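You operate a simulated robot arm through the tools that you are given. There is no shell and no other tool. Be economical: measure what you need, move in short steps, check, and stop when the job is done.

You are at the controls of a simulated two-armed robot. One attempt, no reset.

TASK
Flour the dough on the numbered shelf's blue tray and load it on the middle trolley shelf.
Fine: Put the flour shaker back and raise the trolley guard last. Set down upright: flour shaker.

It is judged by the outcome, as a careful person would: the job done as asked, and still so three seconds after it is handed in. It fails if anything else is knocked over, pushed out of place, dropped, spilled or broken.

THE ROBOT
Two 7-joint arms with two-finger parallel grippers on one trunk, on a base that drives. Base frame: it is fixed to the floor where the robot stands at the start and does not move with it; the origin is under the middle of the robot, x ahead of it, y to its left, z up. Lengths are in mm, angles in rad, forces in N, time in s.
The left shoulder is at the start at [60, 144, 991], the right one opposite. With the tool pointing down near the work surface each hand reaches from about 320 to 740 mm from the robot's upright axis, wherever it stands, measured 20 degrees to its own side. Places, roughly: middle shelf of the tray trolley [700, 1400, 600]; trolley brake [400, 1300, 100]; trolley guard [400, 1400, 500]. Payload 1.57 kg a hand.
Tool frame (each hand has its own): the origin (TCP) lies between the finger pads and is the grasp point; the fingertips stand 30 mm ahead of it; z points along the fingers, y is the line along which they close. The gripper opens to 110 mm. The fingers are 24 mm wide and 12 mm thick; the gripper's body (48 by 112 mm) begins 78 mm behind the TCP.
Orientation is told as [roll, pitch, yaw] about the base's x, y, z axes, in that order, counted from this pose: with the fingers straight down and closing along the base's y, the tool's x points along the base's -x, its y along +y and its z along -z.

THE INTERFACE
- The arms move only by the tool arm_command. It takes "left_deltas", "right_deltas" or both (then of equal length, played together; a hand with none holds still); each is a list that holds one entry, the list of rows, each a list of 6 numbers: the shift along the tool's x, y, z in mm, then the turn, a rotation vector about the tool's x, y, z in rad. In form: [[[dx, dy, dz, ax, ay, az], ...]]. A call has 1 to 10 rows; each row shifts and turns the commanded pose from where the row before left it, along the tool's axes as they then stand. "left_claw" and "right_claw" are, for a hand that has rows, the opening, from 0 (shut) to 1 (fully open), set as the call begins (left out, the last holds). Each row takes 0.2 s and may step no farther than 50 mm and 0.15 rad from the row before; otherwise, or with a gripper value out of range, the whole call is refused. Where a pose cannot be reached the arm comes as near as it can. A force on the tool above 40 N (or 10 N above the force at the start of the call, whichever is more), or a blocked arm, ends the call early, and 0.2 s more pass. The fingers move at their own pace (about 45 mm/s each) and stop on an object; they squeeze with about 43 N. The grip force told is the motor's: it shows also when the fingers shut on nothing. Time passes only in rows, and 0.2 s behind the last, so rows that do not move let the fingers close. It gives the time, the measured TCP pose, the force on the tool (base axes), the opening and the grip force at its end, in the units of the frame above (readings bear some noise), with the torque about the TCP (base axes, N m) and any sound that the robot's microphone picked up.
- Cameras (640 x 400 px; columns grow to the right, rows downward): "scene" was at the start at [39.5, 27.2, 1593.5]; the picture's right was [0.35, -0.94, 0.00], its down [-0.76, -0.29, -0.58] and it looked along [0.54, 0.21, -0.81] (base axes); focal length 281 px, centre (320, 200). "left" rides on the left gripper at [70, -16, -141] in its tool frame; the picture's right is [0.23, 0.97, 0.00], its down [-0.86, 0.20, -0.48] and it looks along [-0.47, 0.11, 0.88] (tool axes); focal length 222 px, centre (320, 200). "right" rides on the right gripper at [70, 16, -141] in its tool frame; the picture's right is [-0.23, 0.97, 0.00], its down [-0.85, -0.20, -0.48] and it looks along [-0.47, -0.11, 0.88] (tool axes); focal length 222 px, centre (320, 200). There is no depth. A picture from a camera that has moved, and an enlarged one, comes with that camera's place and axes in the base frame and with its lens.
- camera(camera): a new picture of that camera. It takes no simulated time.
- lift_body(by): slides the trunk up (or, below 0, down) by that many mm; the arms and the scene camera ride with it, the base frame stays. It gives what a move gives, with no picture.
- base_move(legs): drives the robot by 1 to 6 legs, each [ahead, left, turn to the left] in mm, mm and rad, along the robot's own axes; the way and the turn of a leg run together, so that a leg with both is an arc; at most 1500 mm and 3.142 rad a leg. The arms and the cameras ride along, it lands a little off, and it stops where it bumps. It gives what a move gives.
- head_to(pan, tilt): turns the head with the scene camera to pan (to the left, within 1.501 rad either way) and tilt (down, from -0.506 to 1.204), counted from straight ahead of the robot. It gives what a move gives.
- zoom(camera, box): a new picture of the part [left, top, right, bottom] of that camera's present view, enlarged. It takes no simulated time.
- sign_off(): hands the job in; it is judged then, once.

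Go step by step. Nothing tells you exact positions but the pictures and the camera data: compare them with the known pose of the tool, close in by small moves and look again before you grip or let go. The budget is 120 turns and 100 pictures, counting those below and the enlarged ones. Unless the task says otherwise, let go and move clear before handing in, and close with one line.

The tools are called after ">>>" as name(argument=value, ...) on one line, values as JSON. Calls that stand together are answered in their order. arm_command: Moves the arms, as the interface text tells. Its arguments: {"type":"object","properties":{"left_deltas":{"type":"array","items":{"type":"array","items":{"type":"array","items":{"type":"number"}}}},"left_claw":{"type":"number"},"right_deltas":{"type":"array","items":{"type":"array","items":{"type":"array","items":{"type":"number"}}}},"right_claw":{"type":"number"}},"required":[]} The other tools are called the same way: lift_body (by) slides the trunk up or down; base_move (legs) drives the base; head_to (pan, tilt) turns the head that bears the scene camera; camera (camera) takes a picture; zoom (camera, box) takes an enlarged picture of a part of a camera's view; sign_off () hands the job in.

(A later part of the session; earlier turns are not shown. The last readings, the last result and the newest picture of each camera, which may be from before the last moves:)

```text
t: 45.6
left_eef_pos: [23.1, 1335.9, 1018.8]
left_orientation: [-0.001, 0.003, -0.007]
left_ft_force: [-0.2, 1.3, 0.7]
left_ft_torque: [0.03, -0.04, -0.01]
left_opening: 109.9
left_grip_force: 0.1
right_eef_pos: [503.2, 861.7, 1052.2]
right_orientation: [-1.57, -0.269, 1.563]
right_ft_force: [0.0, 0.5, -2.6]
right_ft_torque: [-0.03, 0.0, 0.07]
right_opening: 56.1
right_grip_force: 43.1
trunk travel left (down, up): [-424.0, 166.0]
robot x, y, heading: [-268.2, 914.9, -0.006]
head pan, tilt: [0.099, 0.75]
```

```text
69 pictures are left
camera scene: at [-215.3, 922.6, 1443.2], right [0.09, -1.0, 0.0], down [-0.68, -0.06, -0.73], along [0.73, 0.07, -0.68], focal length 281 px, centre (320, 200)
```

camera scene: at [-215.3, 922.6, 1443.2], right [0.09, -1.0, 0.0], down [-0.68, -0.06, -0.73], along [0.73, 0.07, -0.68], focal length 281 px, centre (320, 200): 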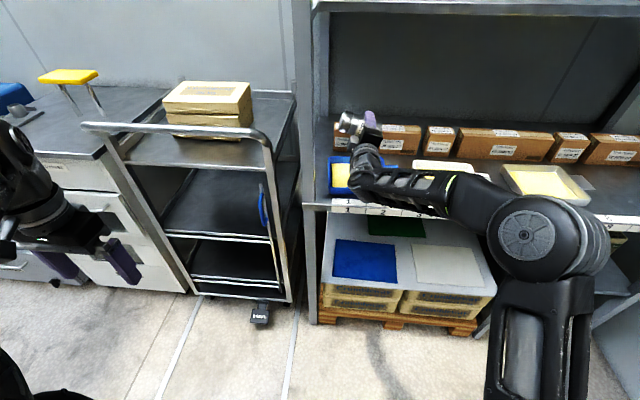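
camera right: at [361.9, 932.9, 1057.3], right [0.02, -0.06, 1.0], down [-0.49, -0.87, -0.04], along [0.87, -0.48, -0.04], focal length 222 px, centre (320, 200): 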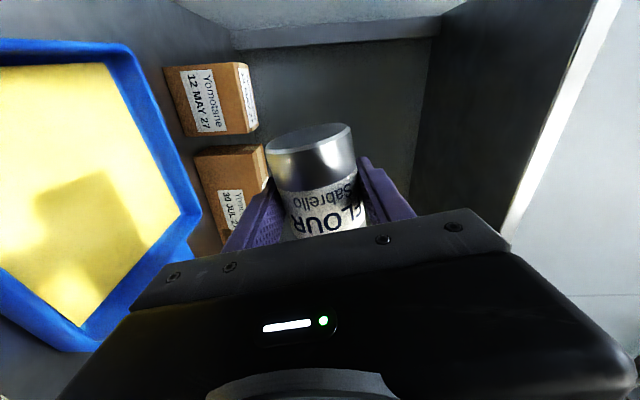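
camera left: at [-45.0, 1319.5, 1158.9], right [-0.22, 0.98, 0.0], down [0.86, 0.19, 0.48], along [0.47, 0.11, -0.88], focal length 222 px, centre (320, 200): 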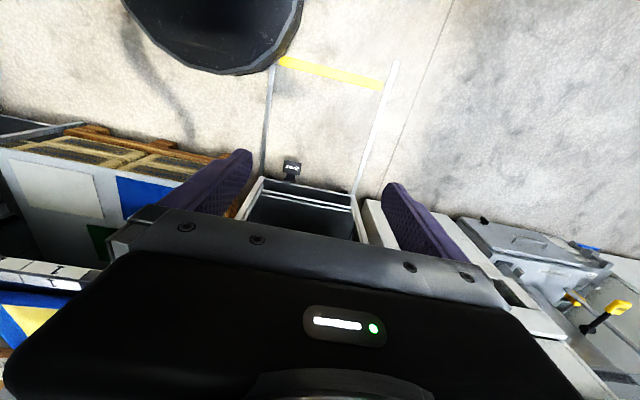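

This way has more travel. I shift 20 mm right so that the cap stays over the dough and continue to fully inverted.

>>> arm_command(right_deltas=[[[20, 0, 0, 0, 0, -0.05], [0, 0, 0, 0, 0, -0.15], [0, 0, 0, 0, 0, -0.15], [0, 0, 0, 0, 0, -0.15], [0, 0, 0, 0, 0, -0.15], [0, 0, 0, 0, 0, -0.15], [0, 0, 0, 0, 0, -0.15], [0, 0, 0, 0, 0, -0.15], [0, 0, 0, 0, 0, -0.15], [0, 0, 0, 0, 0, -0.15]]])

>>> arm_command(right_deltas=[[[0, 0, 0, 0, 0, -0.15], [0, 0, 0, 0, 0, -0.15], [0, 0, 0, 0, 0, -0.13], [0, 0, 0, 0, 0, 0]]])

>>> zoom(camera="scene", box=[300, 90, 460, 220])

>>> camera(camera="right")

```text
t: 47.8
left_eef_pos: [23.2, 1336.7, 1018.9]
left_orientation: [-0.001, 0.002, -0.005]
left_ft_force: [0.2, -0.1, -0.1]
left_ft_torque: [-0.01, -0.01, 0.01]
left_opening: 110.2
left_grip_force: 0.0
right_eef_pos: [502.4, 842.2, 1046.4]
right_orientation: [-1.566, 1.13, 1.567]
right_ft_force: [-1.2, -0.5, -1.0]
right_ft_torque: [0.0, -0.01, -0.02]
right_opening: 56.6
right_grip_force: 43.3
trunk travel left (down, up): [-424.0, 166.0]
robot x, y, heading: [-273.0, 914.6, -0.006]
head pan, tilt: [0.099, 0.75]
```

```text
t: 48.8
left_eef_pos: [22.7, 1336.5, 1020.3]
left_orientation: [-0.001, 0.001, -0.006]
left_ft_force: [-0.8, -0.7, 0.6]
left_ft_torque: [0.02, 0.0, 0.0]
left_opening: 109.8
left_grip_force: 0.0
right_eef_pos: [502.5, 842.8, 1045.4]
right_orientation: [-1.409, 1.558, 1.728]
right_ft_force: [-0.1, 0.0, -1.5]
right_ft_torque: [0.01, 0.02, 0.01]
right_opening: 56.7
right_grip_force: 42.8
trunk travel left (down, up): [-424.0, 166.0]
robot x, y, heading: [-272.0, 912.5, -0.006]
head pan, tilt: [0.099, 0.75]
```

```text
3.08 times, centred on (380, 155) of scene
camera zoom: at [-215.3, 922.6, 1443.2], right [0.09, -1.0, 0.0], down [-0.68, -0.06, -0.73], along [0.73, 0.07, -0.68], focal length 866 px, centre (135, 338)
```

zoom: 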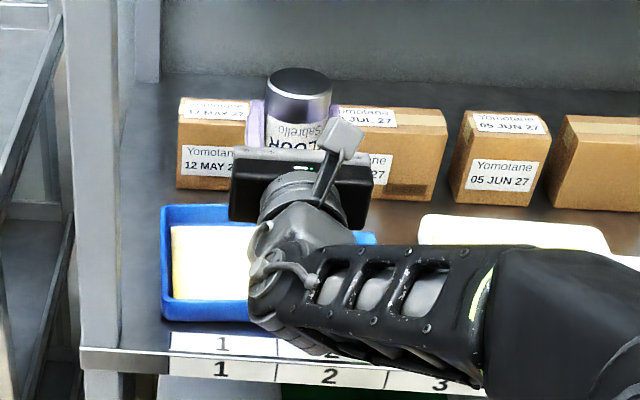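

```text
67 pictures are left
camera right: at [360.4, 825.5, 1114.7], right [-0.01, -0.97, -0.24], down [-0.48, 0.21, -0.85], along [0.88, 0.11, -0.47], focal length 222 px, centre (320, 200)
```

right: 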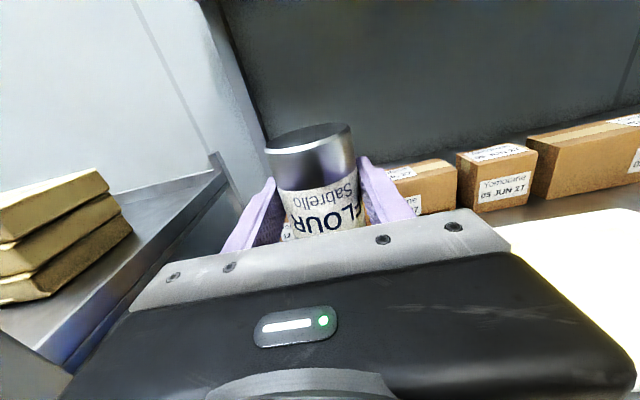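

Inverted over the dough, which already looks paler. I lower slightly and shake over several spots.

>>> lift_body(by=-25)

>>> arm_command(right_deltas=[[[20, 0, 0, 0, 0, 0], [-20, 0, 0, 0, 0, 0], [20, -15, 15, 0, 0, 0], [-20, 0, 0, 0, 0, 0], [20, -15, -30, 0, 0, 0], [-20, 0, 0, 0, 0, 0], [20, 30, -10, 0, 0, 0], [-20, 0, 0, 0, 0, 0], [20, 0, 25, 0, 0, 0], [-20, 0, 0, 0, 0, 0]]])

>>> zoom(camera="scene", box=[300, 90, 460, 220])

```text
t: 49.5
left_eef_pos: [22.7, 1334.5, 993.6]
left_orientation: [0.0, 0.001, -0.007]
left_ft_force: [1.5, 1.1, -0.7]
left_ft_torque: [0.03, -0.01, -0.01]
left_opening: 109.7
left_grip_force: 0.1
right_eef_pos: [503.0, 842.9, 1021.1]
right_orientation: [-1.463, 1.557, 1.674]
right_ft_force: [0.7, -0.7, -1.4]
right_ft_torque: [0.02, -0.02, -0.04]
right_opening: 56.6
right_grip_force: 43.2
trunk travel left (down, up): [-399.0, 191.0]
robot x, y, heading: [-270.2, 913.3, -0.007]
head pan, tilt: [0.099, 0.75]
```

```text
t: 51.7
left_eef_pos: [22.5, 1336.0, 993.3]
left_orientation: [-0.001, 0.001, -0.005]
left_ft_force: [0.3, -0.1, -0.7]
left_ft_torque: [0.0, 0.04, 0.01]
left_opening: 109.9
left_grip_force: 0.0
right_eef_pos: [501.4, 842.3, 1021.9]
right_orientation: [-1.469, 1.557, 1.665]
right_ft_force: [0.5, -0.6, -1.9]
right_ft_torque: [0.02, -0.02, 0.0]
right_opening: 56.6
right_grip_force: 43.5
trunk travel left (down, up): [-399.0, 191.0]
robot x, y, heading: [-266.9, 909.4, -0.006]
head pan, tilt: [0.099, 0.75]
```

```text
3.08 times, centred on (380, 155) of scene
camera zoom: at [-215.3, 922.6, 1418.2], right [0.09, -1.0, 0.0], down [-0.68, -0.06, -0.73], along [0.73, 0.07, -0.68], focal length 866 px, centre (135, 338)
```

zoom: 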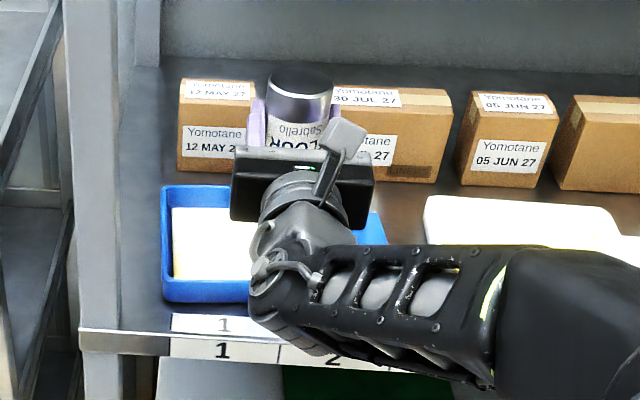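

The dough now looks evenly white. I roll the shaker back upright.

>>> arm_command(right_deltas=[[[0, 0, 0, 0, 0, 0.15], [0, 0, 0, 0, 0, 0.15], [0, 0, 0, 0, 0, 0.15], [0, 0, 0, 0, 0, 0.15], [0, 0, 0, 0, 0, 0.15], [0, 0, 0, 0, 0, 0.15], [0, 0, 0, 0, 0, 0.15], [0, 0, 0, 0, 0, 0.15], [0, 0, 0, 0, 0, 0.15], [0, 0, 0, 0, 0, 0.15]]])

>>> arm_command(right_deltas=[[[0, 0, 0, 0, 0, 0.15], [0, 0, 0, 0, 0, 0.15], [0, 0, 0, 0, 0, 0.15], [0, 0, 0, 0, 0, 0.15], [0, 0, 0, 0, 0, 0.15], [0, 0, 0, 0, 0, 0.15], [0, 0, 0, 0, 0, 0.15], [0, 0, 0, 0, 0, 0.15], [0, 0, 0, 0, 0, 0.15], [0, 0, 0, 0, 0, 0.14]]])

>>> lift_body(by=60)

>>> camera(camera="right")

```text
t: 53.9
left_eef_pos: [22.3, 1336.1, 994.6]
left_orientation: [-0.001, 0.002, -0.007]
left_ft_force: [-0.7, -0.6, 0.1]
left_ft_torque: [-0.03, 0.03, 0.0]
left_opening: 109.8
left_grip_force: 0.0
right_eef_pos: [502.8, 842.7, 1021.5]
right_orientation: [-1.568, 0.053, 1.565]
right_ft_force: [-0.1, -0.5, -2.1]
right_ft_torque: [-0.04, 0.01, 0.02]
right_opening: 56.6
right_grip_force: 43.3
trunk travel left (down, up): [-399.0, 191.0]
robot x, y, heading: [-271.4, 914.2, -0.004]
head pan, tilt: [0.099, 0.75]
```

```text
t: 56.1
left_eef_pos: [23.9, 1336.0, 993.0]
left_orientation: [0.0, 0.001, -0.007]
left_ft_force: [0.1, 0.4, -0.8]
left_ft_torque: [-0.01, -0.02, -0.03]
left_opening: 109.9
left_grip_force: 0.1
right_eef_pos: [501.9, 843.2, 1021.9]
right_orientation: [-1.559, -1.433, 1.555]
right_ft_force: [0.8, 0.0, -2.1]
right_ft_torque: [-0.02, 0.02, -0.02]
right_opening: 56.7
right_grip_force: 43.4
trunk travel left (down, up): [-399.0, 191.0]
robot x, y, heading: [-268.2, 912.8, -0.006]
head pan, tilt: [0.099, 0.75]
```

```text
t: 57.1
left_eef_pos: [23.3, 1336.1, 1054.7]
left_orientation: [0.001, 0.003, -0.006]
left_ft_force: [-0.8, 0.3, 0.3]
left_ft_torque: [0.0, 0.01, 0.04]
left_opening: 109.9
left_grip_force: 0.1
right_eef_pos: [503.7, 842.9, 1081.0]
right_orientation: [-1.558, -1.43, 1.549]
right_ft_force: [-0.8, 0.3, -1.2]
right_ft_torque: [0.0, 0.0, -0.01]
right_opening: 56.7
right_grip_force: 43.1
trunk travel left (down, up): [-459.0, 131.0]
robot x, y, heading: [-268.3, 914.9, -0.004]
head pan, tilt: [0.099, 0.75]
```

```text
65 pictures are left
camera right: at [360.2, 848.5, 1008.9], right [0.01, 1.0, 0.09], down [-0.48, -0.08, 0.88], along [0.88, -0.05, 0.47], focal length 222 px, centre (320, 200)
```

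right: 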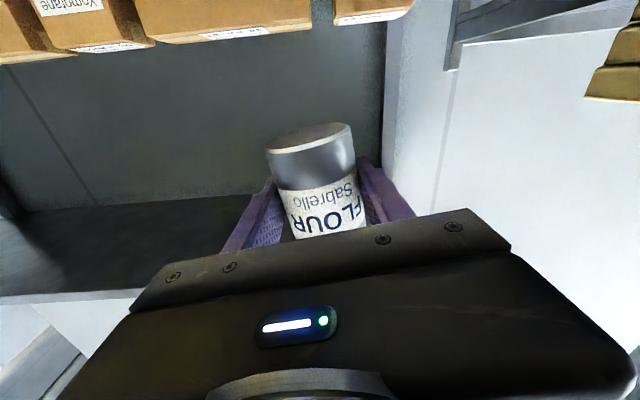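

About 0.14 rad of roll is left; I correct it, drive back, and look at the tray in passing.

>>> arm_command(right_deltas=[[[0, 0, 0, 0, 0, 0.07], [0, 0, 0, 0, 0, 0.07], [0, 0, 0, 0, 0, 0]]])

>>> base_move(legs=[[-60, 0, 0], [0, -450, 0]])

>>> head_to(pan=0.5, tilt=0.75)

>>> camera(camera="scene")

>>> zoom(camera="scene", box=[300, 80, 560, 240])

```text
t: 57.9
left_eef_pos: [22.4, 1336.2, 1054.1]
left_orientation: [0.0, 0.003, -0.005]
left_ft_force: [0.6, -0.5, -0.7]
left_ft_torque: [0.03, 0.0, 0.0]
left_opening: 110.3
left_grip_force: 0.0
right_eef_pos: [503.0, 841.3, 1081.7]
right_orientation: [0.704, -1.568, -0.709]
right_ft_force: [-0.6, 0.1, -2.3]
right_ft_torque: [-0.03, 0.01, 0.01]
right_opening: 56.5
right_grip_force: 43.4
trunk travel left (down, up): [-459.0, 131.0]
robot x, y, heading: [-272.0, 913.9, -0.007]
head pan, tilt: [0.099, 0.75]
```

```text
t: 61.2
left_eef_pos: [-40.3, 880.2, 1054.1]
left_orientation: [0.002, 0.002, -0.008]
left_ft_force: [0.1, -1.1, -0.3]
left_ft_torque: [-0.02, 0.02, 0.02]
left_opening: 109.9
left_grip_force: 0.0
right_eef_pos: [440.4, 385.6, 1081.0]
right_orientation: [0.647, -1.57, -0.654]
right_ft_force: [-0.3, -0.4, -2.0]
right_ft_torque: [0.0, -0.01, 0.01]
right_opening: 56.6
right_grip_force: 42.8
trunk travel left (down, up): [-459.0, 131.0]
robot x, y, heading: [-332.7, 462.3, -0.008]
head pan, tilt: [0.099, 0.75]
```

```text
t: 62.1
left_eef_pos: [-39.9, 880.6, 1052.9]
left_orientation: [0.0, 0.002, -0.008]
left_ft_force: [0.0, 0.5, 0.4]
left_ft_torque: [-0.03, 0.0, -0.02]
left_opening: 110.0
left_grip_force: 0.1
right_eef_pos: [440.6, 386.2, 1080.4]
right_orientation: [0.363, -1.568, -0.368]
right_ft_force: [0.0, -0.8, -2.1]
right_ft_torque: [-0.01, 0.02, 0.02]
right_opening: 56.4
right_grip_force: 43.1
trunk travel left (down, up): [-459.0, 131.0]
robot x, y, heading: [-336.4, 453.0, -0.01]
head pan, tilt: [0.499, 0.75]
```

```text
64 pictures are left
camera scene: at [-287.6, 498.5, 1478.2], right [0.47, -0.88, 0.0], down [-0.6, -0.32, -0.73], along [0.64, 0.35, -0.68], focal length 281 px, centre (320, 200)
```

scene: 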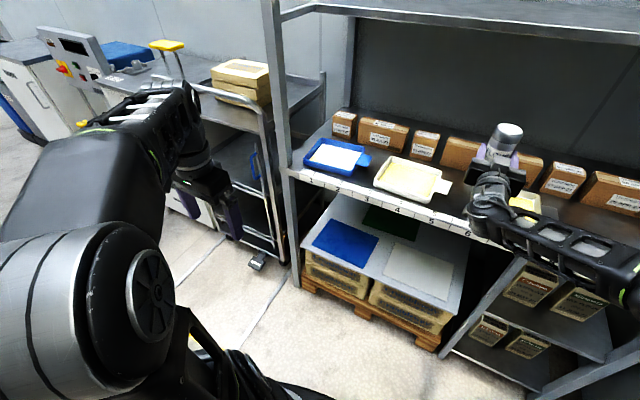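

```text
2.46 times, centred on (430, 160) of scene
camera zoom: at [-287.6, 498.5, 1478.2], right [0.47, -0.88, 0.0], down [-0.6, -0.32, -0.73], along [0.64, 0.35, -0.68], focal length 693 px, centre (49, 298)
```

zoom: 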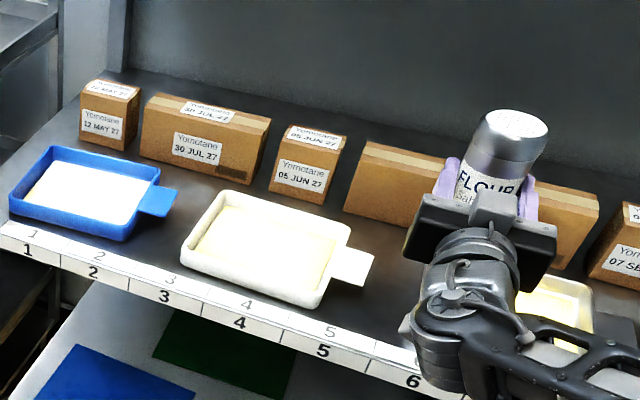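

The blue tray's dough is fully floured. I drive the shaker back over spot 10.

>>> base_move(legs=[[0, -440, 0.008], [33, 0, 0]])

>>> head_to(pan=0, tilt=0.7)

>>> lift_body(by=-120)

>>> zoom(camera="scene", box=[240, 100, 440, 240])

```text
t: 65.2
left_eef_pos: [-10.6, 450.9, 1053.4]
left_orientation: [0.0, 0.003, 0.009]
left_ft_force: [0.4, -0.5, 0.1]
left_ft_torque: [0.0, 0.05, 0.02]
left_opening: 110.1
left_grip_force: 0.1
right_eef_pos: [475.4, -37.1, 1080.0]
right_orientation: [0.206, -1.567, -0.2]
right_ft_force: [0.8, -0.5, -2.7]
right_ft_torque: [0.0, 0.0, 0.01]
right_opening: 56.5
right_grip_force: 43.4
trunk travel left (down, up): [-459.0, 131.0]
robot x, y, heading: [-300.7, 23.0, 0.01]
head pan, tilt: [0.499, 0.75]
```

```text
t: 66.1
left_eef_pos: [-12.7, 449.6, 1054.2]
left_orientation: [0.0, 0.002, 0.009]
left_ft_force: [-0.3, 0.3, -0.3]
left_ft_torque: [-0.01, 0.0, -0.02]
left_opening: 109.9
left_grip_force: 0.2
right_eef_pos: [473.0, -35.6, 1081.4]
right_orientation: [0.293, -1.569, -0.286]
right_ft_force: [-0.3, -0.6, -1.1]
right_ft_torque: [0.0, 0.02, 0.0]
right_opening: 56.6
right_grip_force: 43.4
trunk travel left (down, up): [-459.0, 131.0]
robot x, y, heading: [-300.9, 23.6, 0.006]
head pan, tilt: [0.0, 0.7]
```

```text
t: 67.6
left_eef_pos: [-13.2, 450.0, 934.6]
left_orientation: [0.001, 0.0, 0.009]
left_ft_force: [0.6, 1.4, 1.3]
left_ft_torque: [0.01, -0.01, 0.0]
left_opening: 110.3
left_grip_force: 0.1
right_eef_pos: [475.0, -37.1, 962.0]
right_orientation: [0.347, -1.57, -0.339]
right_ft_force: [-0.3, -0.7, -3.0]
right_ft_torque: [-0.01, 0.01, -0.01]
right_opening: 56.8
right_grip_force: 42.9
trunk travel left (down, up): [-339.0, 251.0]
robot x, y, heading: [-296.2, 27.3, 0.011]
head pan, tilt: [0.0, 0.7]
```

```text
2.86 times, centred on (340, 170) of scene
camera zoom: at [-242.9, 25.1, 1362.5], right [0.01, -1.0, 0.0], down [-0.64, -0.01, -0.76], along [0.76, 0.01, -0.64], focal length 804 px, centre (263, 286)
```

zoom: 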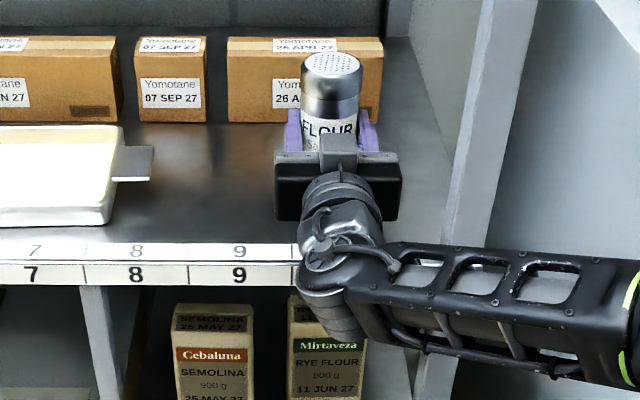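

I shift 16 mm right, lower to a few mm above the shelf and then feel for contact.

>>> arm_command(right_deltas=[[[0, -8, 0, 0, 0, 0], [0, -8, 0, 0, 0, 0], [0, 0, 0, 0, 0, 0]]])

>>> lift_body(by=-55)

>>> arm_command(right_deltas=[[[2, 0, 0, 0, 0, 0], [2, 0, 0, 0, 0, 0], [2, 0, 0, 0, 0, 0], [0, 0, 0, 0, 0, 0]]])

>>> camera(camera="right")

```text
t: 68.4
left_eef_pos: [-12.9, 451.3, 933.5]
left_orientation: [0.001, 0.002, 0.009]
left_ft_force: [-0.3, 0.6, 0.3]
left_ft_torque: [0.01, 0.0, 0.0]
left_opening: 109.9
left_grip_force: 0.2
right_eef_pos: [474.6, -51.4, 960.9]
right_orientation: [0.31, -1.568, -0.301]
right_ft_force: [-0.6, 0.3, -1.5]
right_ft_torque: [-0.04, 0.03, -0.02]
right_opening: 56.5
right_grip_force: 43.2
trunk travel left (down, up): [-339.0, 251.0]
robot x, y, heading: [-298.8, 23.5, 0.011]
head pan, tilt: [0.0, 0.7]
```

```text
t: 69.4
left_eef_pos: [-13.0, 450.9, 879.1]
left_orientation: [0.0, 0.003, 0.009]
left_ft_force: [0.6, -0.2, 1.0]
left_ft_torque: [0.03, 0.02, 0.0]
left_opening: 110.2
left_grip_force: 0.0
right_eef_pos: [473.6, -52.1, 905.3]
right_orientation: [0.36, -1.568, -0.352]
right_ft_force: [-0.5, 0.5, -1.9]
right_ft_torque: [-0.02, 0.03, 0.02]
right_opening: 56.7
right_grip_force: 43.3
trunk travel left (down, up): [-284.0, 306.0]
robot x, y, heading: [-298.8, 20.7, 0.007]
head pan, tilt: [0.0, 0.7]
```

```text
t: 70.4
left_eef_pos: [-12.5, 451.4, 879.3]
left_orientation: [0.0, -0.001, 0.008]
left_ft_force: [-0.4, -0.7, 0.3]
left_ft_torque: [0.01, 0.04, -0.02]
left_opening: 109.7
left_grip_force: 0.1
right_eef_pos: [473.3, -52.1, 901.0]
right_orientation: [0.599, -1.569, -0.59]
right_ft_force: [0.2, -1.0, 1.4]
right_ft_torque: [-0.07, -0.06, 0.01]
right_opening: 56.4
right_grip_force: 42.9
trunk travel left (down, up): [-284.0, 306.0]
robot x, y, heading: [-299.7, 24.4, 0.005]
head pan, tilt: [0.0, 0.7]
```

```text
61 pictures are left
camera right: at [331.1, -37.6, 830.1], right [-0.01, 0.97, 0.23], down [-0.48, -0.2, 0.86], along [0.88, -0.1, 0.47], focal length 222 px, centre (320, 200)
```

right: 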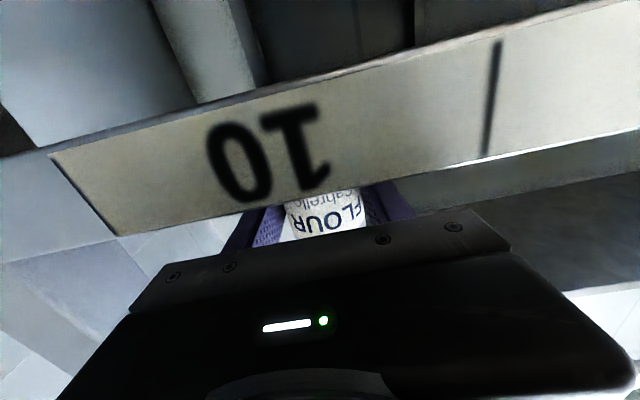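

Force turned from -2 to +1.4 N: it rests on the shelf. I open, then back away straight with the base.

>>> arm_command(right_deltas=[[[0, 0, 0, 0, 0, 0], [0, 0, 0, 0, 0, 0], [0, 0, 0, 0, 0, 0], [0, 0, 0, 0, 0, 0], [0, 0, 0, 0, 0, 0]]], right_claw=1)

>>> base_move(legs=[[-125, 0, 0]])

>>> camera(camera="scene")

```text
t: 71.6
left_eef_pos: [-12.0, 449.8, 879.7]
left_orientation: [0.0, 0.001, 0.008]
left_ft_force: [-0.4, 0.3, 0.4]
left_ft_torque: [0.01, 0.0, 0.01]
left_opening: 110.2
left_grip_force: 0.0
right_eef_pos: [472.9, -52.7, 900.5]
right_orientation: [0.306, -1.568, -0.297]
right_ft_force: [-0.5, 0.0, 0.3]
right_ft_torque: [0.01, 0.02, 0.0]
right_opening: 110.0
right_grip_force: 0.1
trunk travel left (down, up): [-284.0, 306.0]
robot x, y, heading: [-297.8, 22.1, 0.005]
head pan, tilt: [0.0, 0.7]
```

```text
t: 72.8
left_eef_pos: [-136.3, 448.8, 879.3]
left_orientation: [-0.001, 0.001, 0.007]
left_ft_force: [-0.1, 0.7, 1.1]
left_ft_torque: [0.01, 0.0, 0.01]
left_opening: 110.0
left_grip_force: 0.1
right_eef_pos: [350.9, -53.4, 900.6]
right_orientation: [0.388, -1.569, -0.378]
right_ft_force: [-0.1, -0.7, -0.1]
right_ft_torque: [0.01, 0.02, 0.0]
right_opening: 109.7
right_grip_force: 0.1
trunk travel left (down, up): [-284.0, 306.0]
robot x, y, heading: [-424.7, 22.9, 0.009]
head pan, tilt: [0.0, 0.7]
```

```text
60 pictures are left
camera scene: at [-367.1, 24.1, 1307.5], right [0.01, -1.0, 0.0], down [-0.64, -0.01, -0.77], along [0.77, 0.01, -0.64], focal length 281 px, centre (320, 200)
```

scene: 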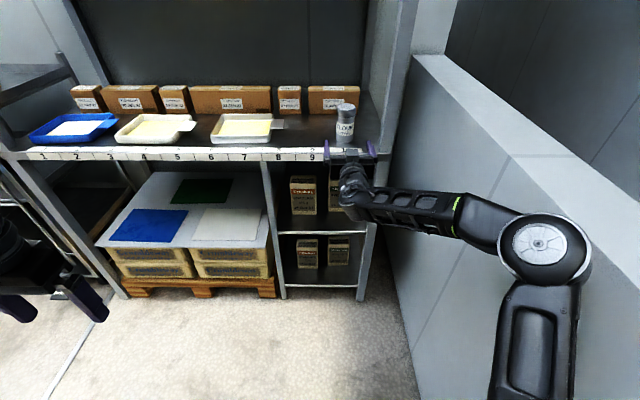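

The shaker stands back at its spot 10. Next I raise the trunk and drive to the blue tray for a close look at its rim and tab.

>>> lift_body(by=250)

>>> base_move(legs=[[80, 0, 0], [0, 680, 0], [100, 0, 0]])

>>> head_to(pan=0.25, tilt=0.75)

>>> camera(camera="scene")

```text
t: 75.4
left_eef_pos: [-136.8, 448.4, 1128.0]
left_orientation: [0.0, 0.003, 0.008]
left_ft_force: [-0.4, 0.0, 0.3]
left_ft_torque: [0.01, 0.04, 0.0]
left_opening: 109.9
left_grip_force: 0.0
right_eef_pos: [350.9, -52.6, 1150.7]
right_orientation: [0.287, -1.57, -0.28]
right_ft_force: [0.9, 0.1, 0.3]
right_ft_torque: [-0.02, -0.02, -0.04]
right_opening: 109.9
right_grip_force: 0.0
trunk travel left (down, up): [-534.0, 56.0]
robot x, y, heading: [-423.5, 22.0, 0.014]
head pan, tilt: [0.0, 0.7]
```

```text
t: 80.5
left_eef_pos: [37.0, 1130.0, 1128.9]
left_orientation: [0.0, 0.002, 0.012]
left_ft_force: [1.7, -0.4, -0.6]
left_ft_torque: [0.01, 0.05, -0.04]
left_opening: 110.1
left_grip_force: 0.0
right_eef_pos: [526.3, 629.6, 1149.6]
right_orientation: [0.173, -1.567, -0.16]
right_ft_force: [-0.5, 0.2, -0.6]
right_ft_torque: [0.01, -0.03, -0.02]
right_opening: 109.9
right_grip_force: 0.1
trunk travel left (down, up): [-534.0, 56.0]
robot x, y, heading: [-248.3, 700.9, 0.015]
head pan, tilt: [0.0, 0.7]
```

```text
t: 81.3
left_eef_pos: [36.1, 1129.3, 1128.4]
left_orientation: [0.001, 0.003, 0.013]
left_ft_force: [-0.2, -0.1, 0.5]
left_ft_torque: [-0.01, -0.01, 0.01]
left_opening: 110.1
left_grip_force: 0.0
right_eef_pos: [525.5, 628.8, 1149.7]
right_orientation: [0.255, -1.569, -0.243]
right_ft_force: [0.7, -0.5, 0.7]
right_ft_torque: [-0.02, 0.01, 0.0]
right_opening: 109.7
right_grip_force: 0.1
trunk travel left (down, up): [-534.0, 56.0]
robot x, y, heading: [-251.4, 700.4, 0.009]
head pan, tilt: [0.25, 0.75]
```

```text
59 pictures are left
camera scene: at [-196.7, 723.3, 1553.2], right [0.26, -0.97, 0.0], down [-0.66, -0.18, -0.73], along [0.71, 0.19, -0.68], focal length 281 px, centre (320, 200)
```

scene: 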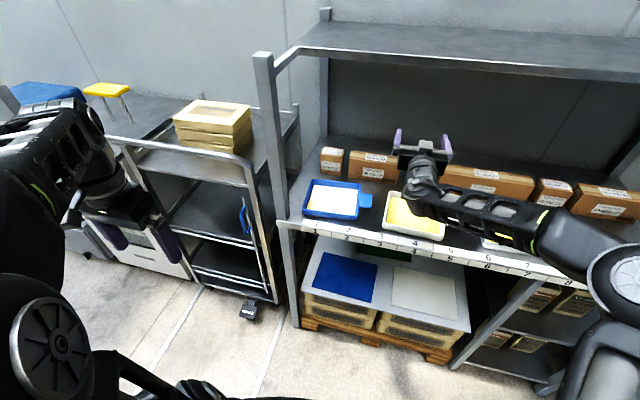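

>>> zoom(camera="scene", box=[280, 160, 400, 240])

>>> zoom(camera="scene", box=[100, 120, 300, 330])

```text
5.00 times, centred on (340, 200) of scene
camera zoom: at [-196.7, 723.3, 1553.2], right [0.26, -0.97, 0.0], down [-0.66, -0.18, -0.73], along [0.71, 0.19, -0.68], focal length 1407 px, centre (220, 200)
```

zoom: 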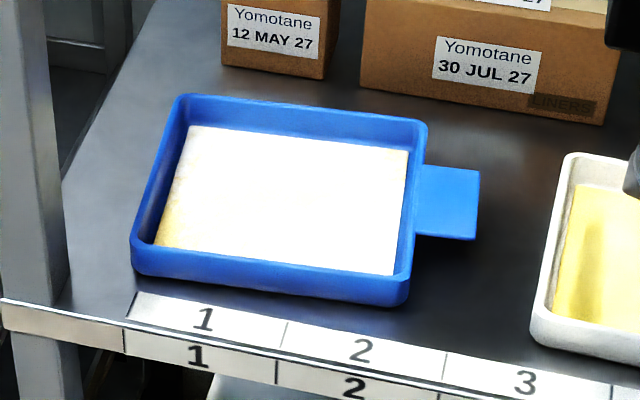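

```text
1.90 times, centred on (200, 225) of scene
camera zoom: at [-196.7, 723.3, 1553.2], right [0.26, -0.97, 0.0], down [-0.66, -0.18, -0.73], along [0.71, 0.19, -0.68], focal length 536 px, centre (549, 152)
```

zoom: 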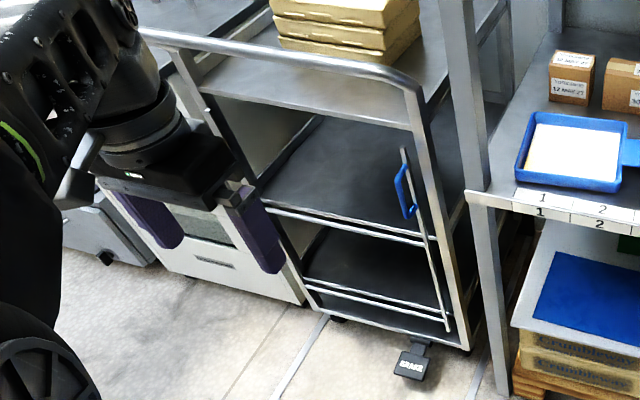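

The tray (centre ≈(526,867), ~160×185 mm, rim ≈35 mm high, tilted 0.085 rad) has a tab at mid right side. Plan: take the tab's edges from above with the right hand, slide/turn the tray on the shelf so the tab overhangs the front edge, then pinch the tab with a forward-pointing hand and load it straight into the trolley. First I back off and turn the right hand to point down.

>>> base_move(legs=[[-110, 0, -0.012]])

>>> arm_command(right_deltas=[[[0, 0, -48, 0, 0, 0], [0, 0, -48, 0, 0, 0], [0, 0, -48, 0, 0, 0], [0, 0, -48, 0, 0, 0], [0, 0, -30, 0, 0, 0], [0, 0, 0, 0, 0.15, 0], [0, 0, 0, 0, 0.15, 0], [0, 0, 0, 0, 0.15, 0], [0, 0, 0, 0, 0.15, 0], [0, 0, 0, 0, 0.15, 0]]])

>>> arm_command(right_deltas=[[[0, 0, 0, 0, 0.15, 0], [0, 0, 0, 0, 0.15, 0], [0, 0, 0, 0, 0.15, 0], [0, 0, 0, 0, 0.15, 0], [0, 0, 0, 0, 0.15, 0], [0, 0, 0, 0, 0.07, 0], [0, 0, 0, 0, 0, -0.15], [0, 0, 0, 0, 0, -0.15], [0, 0, 0, 0, 0, -0.15], [0, 0, 0, 0, 0, -0.15]]])

>>> arm_command(right_deltas=[[[0, 0, 0, 0, 0, -0.15], [0, 0, 0, 0, 0, -0.15], [0, 0, 0, 0, 0, -0.15], [0, 0, 0, 0, 0, -0.15], [0, 0, 0, 0, 0, -0.15], [0, 0, 0, 0, 0, -0.15], [0, 0, 0, 0, 0, -0.15], [0, 0, 0, 0, 0, 0]]])

```text
t: 82.5
left_eef_pos: [-71.3, 1123.6, 1129.3]
left_orientation: [-0.001, 0.002, -0.001]
left_ft_force: [0.0, -1.1, -0.7]
left_ft_torque: [-0.01, -0.01, 0.04]
left_opening: 109.9
left_grip_force: 0.1
right_eef_pos: [413.5, 618.8, 1152.0]
right_orientation: [0.88, -1.568, -0.877]
right_ft_force: [0.6, 0.0, 0.0]
right_ft_torque: [0.03, 0.0, -0.03]
right_opening: 110.2
right_grip_force: 0.0
trunk travel left (down, up): [-534.0, 56.0]
robot x, y, heading: [-354.1, 701.6, 0.002]
head pan, tilt: [0.25, 0.75]
```

```text
t: 84.7
left_eef_pos: [-68.0, 1125.0, 1129.1]
left_orientation: [0.001, 0.002, 0.0]
left_ft_force: [-0.8, 0.3, -0.2]
left_ft_torque: [0.02, 0.02, 0.02]
left_opening: 110.0
left_grip_force: 0.1
right_eef_pos: [192.7, 619.4, 1152.2]
right_orientation: [0.002, -0.819, 0.0]
right_ft_force: [0.2, 0.5, 0.8]
right_ft_torque: [-0.02, 0.01, -0.03]
right_opening: 110.0
right_grip_force: 0.1
trunk travel left (down, up): [-534.0, 56.0]
robot x, y, heading: [-359.9, 700.2, 0.001]
head pan, tilt: [0.25, 0.75]
```

```text
t: 86.9
left_eef_pos: [-69.2, 1125.5, 1128.5]
left_orientation: [0.0, 0.001, 0.0]
left_ft_force: [-0.5, -1.0, -0.7]
left_ft_torque: [-0.04, -0.01, 0.0]
left_opening: 110.1
left_grip_force: 0.0
right_eef_pos: [191.8, 619.7, 1146.6]
right_orientation: [-0.106, -0.147, 0.611]
right_ft_force: [-1.0, 0.5, 0.0]
right_ft_torque: [-0.03, 0.04, 0.03]
right_opening: 110.4
right_grip_force: 0.1
right hand out of reach, approached as far as the arm can: row 5, 6
trunk travel left (down, up): [-534.0, 56.0]
robot x, y, heading: [-356.6, 703.7, 0.002]
head pan, tilt: [0.25, 0.75]
```

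```text
t: 88.7
left_eef_pos: [-68.7, 1124.8, 1129.1]
left_orientation: [0.0, 0.002, 0.0]
left_ft_force: [-0.8, -0.1, 0.3]
left_ft_torque: [0.04, -0.01, 0.0]
left_opening: 109.9
left_grip_force: 0.0
right_eef_pos: [192.0, 619.5, 1146.7]
right_orientation: [-0.181, 0.02, 1.651]
right_ft_force: [0.5, 0.0, 0.1]
right_ft_torque: [0.0, 0.01, -0.01]
right_opening: 110.1
right_grip_force: 0.1
trunk travel left (down, up): [-534.0, 56.0]
robot x, y, heading: [-356.7, 700.5, 0.003]
head pan, tilt: [0.25, 0.75]
```

I remove the remaining tilt and lower the hand before going under the upper shelf (z≈1390).

>>> arm_command(right_deltas=[[[0, 0, 45, 0, 0, 0], [0, 0, 45, 0, -0.06, 0], [0, 0, 45, 0, -0.06, 0], [0, 0, 45, 0, -0.06, 0], [0, 0, 0, 0, 0, 0]]])

>>> base_move(legs=[[0, 245, 0], [120, 0, 0]])

>>> camera(camera="right")

>>> camera(camera="scene")

```text
t: 89.9
left_eef_pos: [-68.3, 1124.6, 1129.6]
left_orientation: [0.001, 0.003, -0.002]
left_ft_force: [-0.1, 0.2, -0.2]
left_ft_torque: [0.03, 0.01, 0.0]
left_opening: 109.9
left_grip_force: 0.1
right_eef_pos: [223.5, 626.1, 970.1]
right_orientation: [-0.186, -0.161, 1.683]
right_ft_force: [-0.1, 0.0, 0.0]
right_ft_torque: [-0.06, -0.02, -0.02]
right_opening: 110.0
right_grip_force: 0.2
trunk travel left (down, up): [-534.0, 56.0]
robot x, y, heading: [-361.0, 701.7, -0.002]
head pan, tilt: [0.25, 0.75]
```

```text
t: 92.5
left_eef_pos: [53.2, 1364.8, 1128.8]
left_orientation: [0.0, 0.001, 0.002]
left_ft_force: [1.2, -0.3, 0.6]
left_ft_torque: [0.01, 0.05, 0.03]
left_opening: 109.9
left_grip_force: 0.1
right_eef_pos: [345.9, 866.6, 969.8]
right_orientation: [-0.182, -0.161, 1.685]
right_ft_force: [0.1, 0.1, -0.8]
right_ft_torque: [0.04, 0.06, 0.01]
right_opening: 109.9
right_grip_force: 0.1
trunk travel left (down, up): [-534.0, 56.0]
robot x, y, heading: [-237.1, 937.0, 0.001]
head pan, tilt: [0.25, 0.75]
```

```text
56 pictures are left
camera right: at [314.1, 770.7, 1090.5], right [-0.98, 0.14, -0.14], down [0.02, 0.77, 0.64], along [0.2, 0.62, -0.76], focal length 222 px, centre (320, 200)
```

right: 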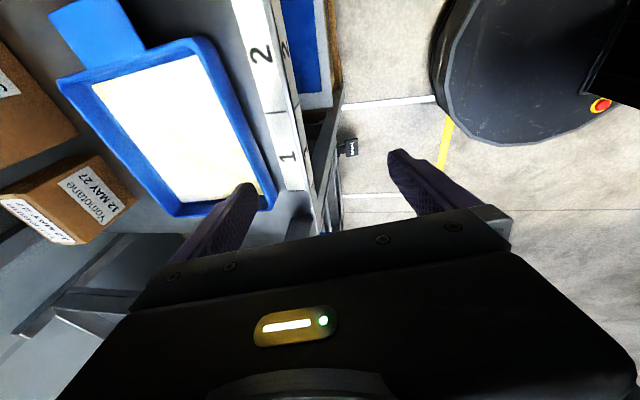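

```text
55 pictures are left
camera scene: at [-183.5, 961.5, 1553.1], right [0.25, -0.97, 0.0], down [-0.66, -0.17, -0.73], along [0.71, 0.18, -0.68], focal length 281 px, centre (320, 200)
```

scene: 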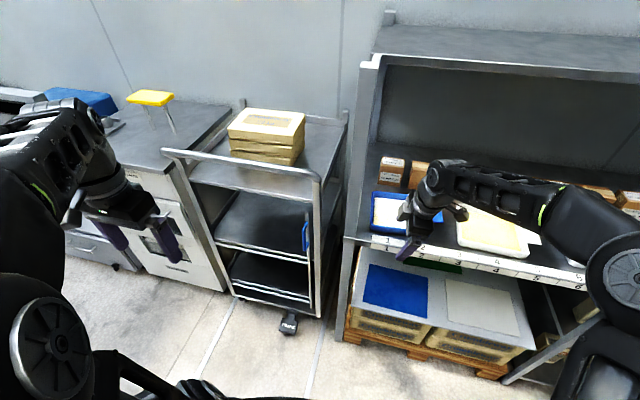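

I misapplied the tilt correction; now I undo both tilts and shift the hand right toward the tab.

>>> arm_command(right_deltas=[[[0, 0, 0, -0.09, 0.08, 0], [0, 0, 0, -0.09, 0.08, 0], [36, 0, 0, 0, 0, 0], [37, 0, 0, 0, 0, 0], [37, 0, 0, 0, 0, 0], [0, 0, 0, 0, 0, 0]]])

>>> base_move(legs=[[140, 0, 0]])

>>> camera(camera="right")

```text
t: 93.9
left_eef_pos: [51.7, 1363.8, 1129.2]
left_orientation: [-0.001, 0.0, 0.004]
left_ft_force: [-0.6, -0.3, -0.5]
left_ft_torque: [-0.02, 0.02, -0.03]
left_opening: 109.8
left_grip_force: 0.0
right_eef_pos: [357.3, 759.7, 970.2]
right_orientation: [0.0, -0.002, 1.669]
right_ft_force: [1.3, 0.5, 0.8]
right_ft_torque: [0.0, 0.0, -0.01]
right_opening: 109.8
right_grip_force: 0.0
trunk travel left (down, up): [-534.0, 56.0]
robot x, y, heading: [-233.9, 940.4, 0.002]
head pan, tilt: [0.25, 0.75]
```

```text
t: 95.2
left_eef_pos: [192.0, 1364.5, 1129.6]
left_orientation: [0.0, 0.002, -0.001]
left_ft_force: [0.8, -1.1, -0.4]
left_ft_torque: [0.0, 0.06, 0.01]
left_opening: 110.2
left_grip_force: 0.2
right_eef_pos: [497.6, 757.7, 969.1]
right_orientation: [0.001, -0.002, 1.669]
right_ft_force: [0.1, -0.2, -0.8]
right_ft_torque: [0.04, 0.04, -0.01]
right_opening: 110.0
right_grip_force: 0.1
trunk travel left (down, up): [-534.0, 56.0]
robot x, y, heading: [-96.7, 937.7, -0.0]
head pan, tilt: [0.25, 0.75]
```

```text
54 pictures are left
camera right: at [486.6, 685.0, 1108.8], right [-0.99, 0.13, 0.0], down [0.12, 0.87, 0.48], along [0.06, 0.48, -0.88], focal length 222 px, centre (320, 200)
```

right: 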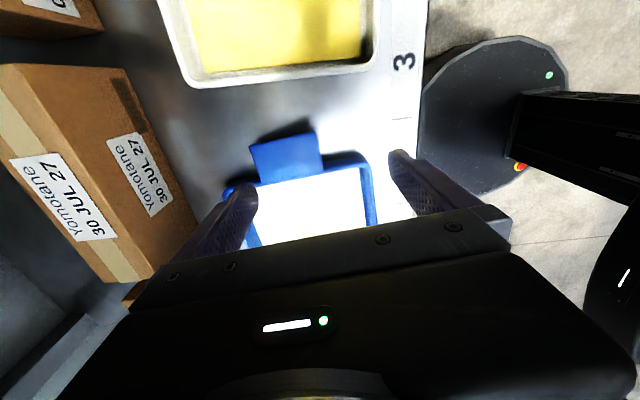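

The tab is centred at about (529, 752), 69 mm wide. I centre the hand over it and lower until the fingertips straddle it.

>>> arm_command(right_deltas=[[[8, -30, 0, 0, 0, 0.02], [0, 0, 20, 0, 0, 0], [0, 0, 15, 0, 0, 0], [0, 0, 0, 0, 0, 0]]])

>>> camera(camera="right")

```text
t: 96.2
left_eef_pos: [191.2, 1364.6, 1129.2]
left_orientation: [-0.001, 0.0, 0.0]
left_ft_force: [-0.3, 0.1, 0.2]
left_ft_torque: [-0.01, -0.01, 0.02]
left_opening: 110.2
left_grip_force: 0.0
right_eef_pos: [526.2, 752.1, 934.2]
right_orientation: [-0.002, 0.0, 1.648]
right_ft_force: [-0.2, 0.0, 0.1]
right_ft_torque: [0.0, 0.0, -0.01]
right_opening: 110.1
right_grip_force: 0.0
trunk travel left (down, up): [-534.0, 56.0]
robot x, y, heading: [-96.5, 937.4, -0.007]
head pan, tilt: [0.25, 0.75]
```

```text
53 pictures are left
camera right: at [514.3, 679.7, 1074.6], right [-0.99, 0.15, 0.0], down [0.13, 0.87, 0.48], along [0.07, 0.47, -0.88], focal length 222 px, centre (320, 200)
```

right: 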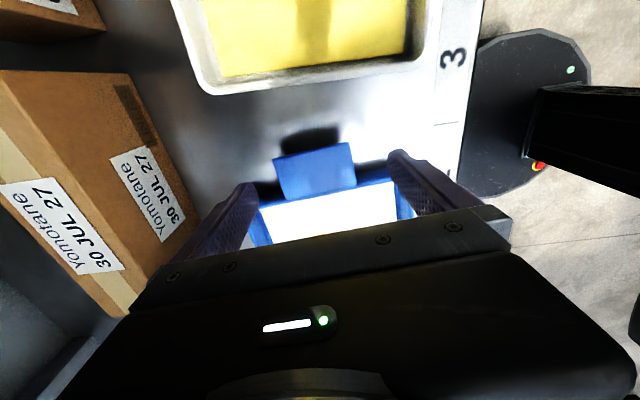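

Well centred. I lower 35 mm and close on the tab edges.

>>> arm_command(right_deltas=[[[0, 0, 18, 0, 0, 0], [0, 0, 17, 0, 0, 0], [0, 0, 0, 0, 0, 0]]])

>>> arm_command(right_deltas=[[[0, 0, 0, 0, 0, 0], [0, 0, 0, 0, 0, 0], [0, 0, 0, 0, 0, 0], [0, 0, 0, 0, 0, 0], [0, 0, 0, 0, 0, 0], [0, 0, 0, 0, 0, 0]]], right_claw=0)

>>> camera(camera="right")

```text
t: 97.0
left_eef_pos: [191.0, 1364.2, 1129.3]
left_orientation: [-0.001, 0.003, 0.0]
left_ft_force: [-0.6, -0.6, -0.1]
left_ft_torque: [-0.04, 0.01, 0.0]
left_opening: 110.1
left_grip_force: 0.1
right_eef_pos: [525.9, 751.4, 899.2]
right_orientation: [-0.002, 0.0, 1.648]
right_ft_force: [-1.1, 0.5, -0.4]
right_ft_torque: [0.01, 0.02, -0.01]
right_opening: 110.0
right_grip_force: 0.1
trunk travel left (down, up): [-534.0, 56.0]
robot x, y, heading: [-98.5, 937.4, 0.005]
head pan, tilt: [0.25, 0.75]
```

```text
t: 98.4
left_eef_pos: [191.4, 1364.8, 1129.8]
left_orientation: [-0.001, 0.003, 0.001]
left_ft_force: [0.2, 0.3, 0.5]
left_ft_torque: [0.03, -0.04, 0.01]
left_opening: 110.1
left_grip_force: 0.1
right_eef_pos: [526.9, 751.9, 899.1]
right_orientation: [-0.001, -0.001, 1.647]
right_ft_force: [1.6, -0.1, 0.3]
right_ft_torque: [0.04, -0.08, -0.16]
right_opening: 69.5
right_grip_force: 42.9
trunk travel left (down, up): [-534.0, 56.0]
robot x, y, heading: [-97.5, 936.1, 0.002]
head pan, tilt: [0.25, 0.75]
```

```text
52 pictures are left
camera right: at [514.4, 679.6, 1039.3], right [-0.99, 0.15, 0.0], down [0.13, 0.87, 0.48], along [0.07, 0.47, -0.88], focal length 222 px, centre (320, 200)
```

right: 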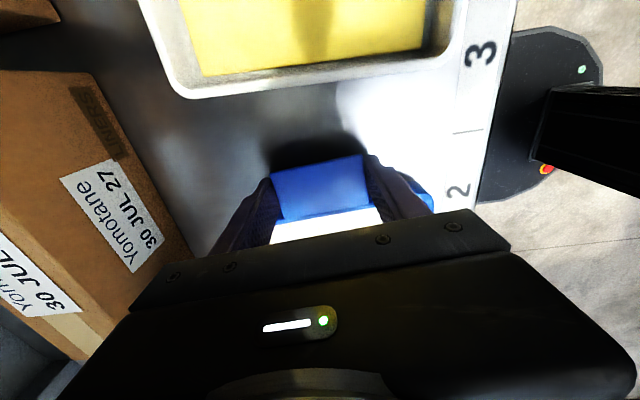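

Gripped firmly at 69.5 mm. I now slide and turn the tray in an arc, first half.

>>> arm_command(right_deltas=[[[0.4, 17.6, 0, 0, 0, 0.1373], [0.7, 17.4, 0, 0, 0, 0.1373], [0.9, 17.1, 0, 0, 0, 0.1373], [1.2, 16.9, 0, 0, 0, 0.1373], [1.4, 16.5, 0, 0, 0, 0.1373], [1.5, 16.2, 0, 0, 0, 0.1373], [0, 0, 0, 0, 0, 0]]])

>>> camera(camera="right")

>>> camera(camera="scene")

```text
t: 100.0
left_eef_pos: [191.1, 1365.3, 1129.9]
left_orientation: [0.0, 0.002, -0.001]
left_ft_force: [-0.1, 0.3, -0.2]
left_ft_torque: [0.01, 0.0, -0.01]
left_opening: 109.9
left_grip_force: 0.0
right_eef_pos: [427.6, 772.9, 899.5]
right_orientation: [0.001, -0.001, 0.823]
right_ft_force: [-0.2, 0.2, 1.5]
right_ft_torque: [-0.28, -0.25, 0.0]
right_opening: 69.3
right_grip_force: 43.0
trunk travel left (down, up): [-534.0, 56.0]
robot x, y, heading: [-101.2, 938.7, -0.002]
head pan, tilt: [0.25, 0.75]
```

```text
51 pictures are left
camera right: at [368.1, 731.9, 1039.3], right [-0.56, 0.83, 0.0], down [0.73, 0.49, 0.48], along [0.4, 0.27, -0.88], focal length 222 px, centre (320, 200)
```

right: 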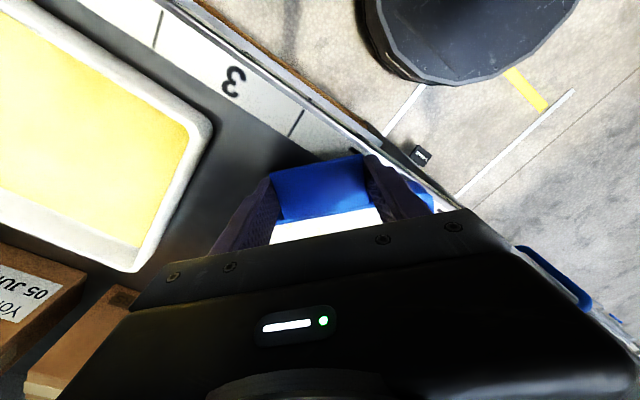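

```text
50 pictures are left
camera scene: at [-46.8, 961.7, 1553.2], right [0.25, -0.97, 0.0], down [-0.66, -0.17, -0.73], along [0.71, 0.18, -0.68], focal length 281 px, centre (320, 200)
```

scene: 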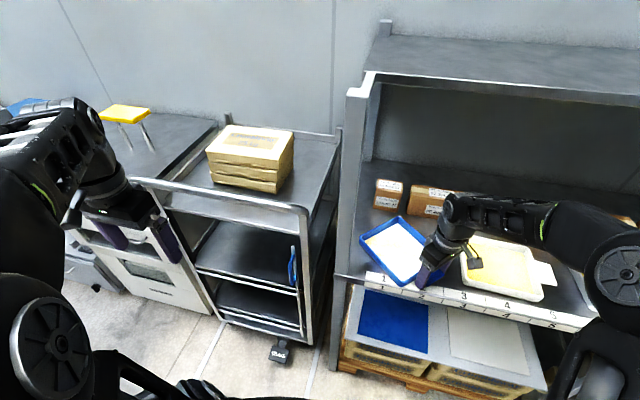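

Turning nicely. I complete the turn.

>>> arm_command(right_deltas=[[[1.6, 15.9, 0, 0, 0, 0.1373], [1.6, 15.5, 0, 0, 0, 0.1373], [1.6, 15.1, 0, 0, 0, 0.1373], [1.6, 14.8, 0, 0, 0, 0.1373], [1.5, 14.4, 0, 0, 0, 0.1373], [1.3, 14.1, 0, 0, 0, 0.1373], [0, 0, 0, 0, 0, 0]]])

>>> camera(camera="right")

>>> zoom(camera="scene", box=[320, 160, 560, 310])

```text
t: 101.6
left_eef_pos: [190.3, 1363.5, 1128.8]
left_orientation: [0.001, 0.0, 0.001]
left_ft_force: [-0.8, 0.3, 0.3]
left_ft_torque: [-0.06, 0.01, -0.02]
left_opening: 110.0
left_grip_force: 0.0
right_eef_pos: [378.7, 844.1, 899.8]
right_orientation: [0.001, 0.002, -0.003]
right_ft_force: [-0.8, -0.1, -0.4]
right_ft_torque: [-0.11, 0.07, 0.01]
right_opening: 69.5
right_grip_force: 43.4
trunk travel left (down, up): [-534.0, 56.0]
robot x, y, heading: [-96.7, 939.3, -0.0]
head pan, tilt: [0.25, 0.75]
```

```text
49 pictures are left
camera right: at [308.3, 859.4, 1040.1], right [0.23, 0.97, 0.0], down [0.86, -0.2, 0.48], along [0.46, -0.11, -0.88], focal length 222 px, centre (320, 200)
```

right: 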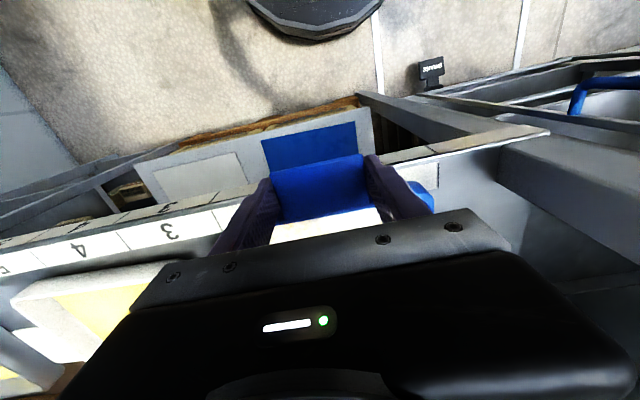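

```text
2.67 times, centred on (440, 235) of scene
camera zoom: at [-46.6, 961.5, 1553.2], right [0.25, -0.97, 0.0], down [-0.66, -0.17, -0.73], along [0.71, 0.18, -0.68], focal length 750 px, centre (0, 107)
```

zoom: 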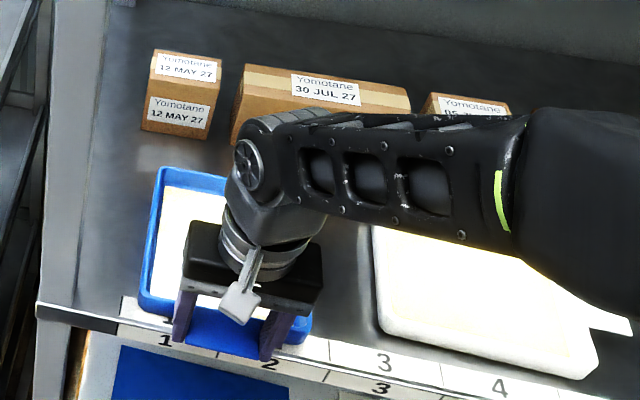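

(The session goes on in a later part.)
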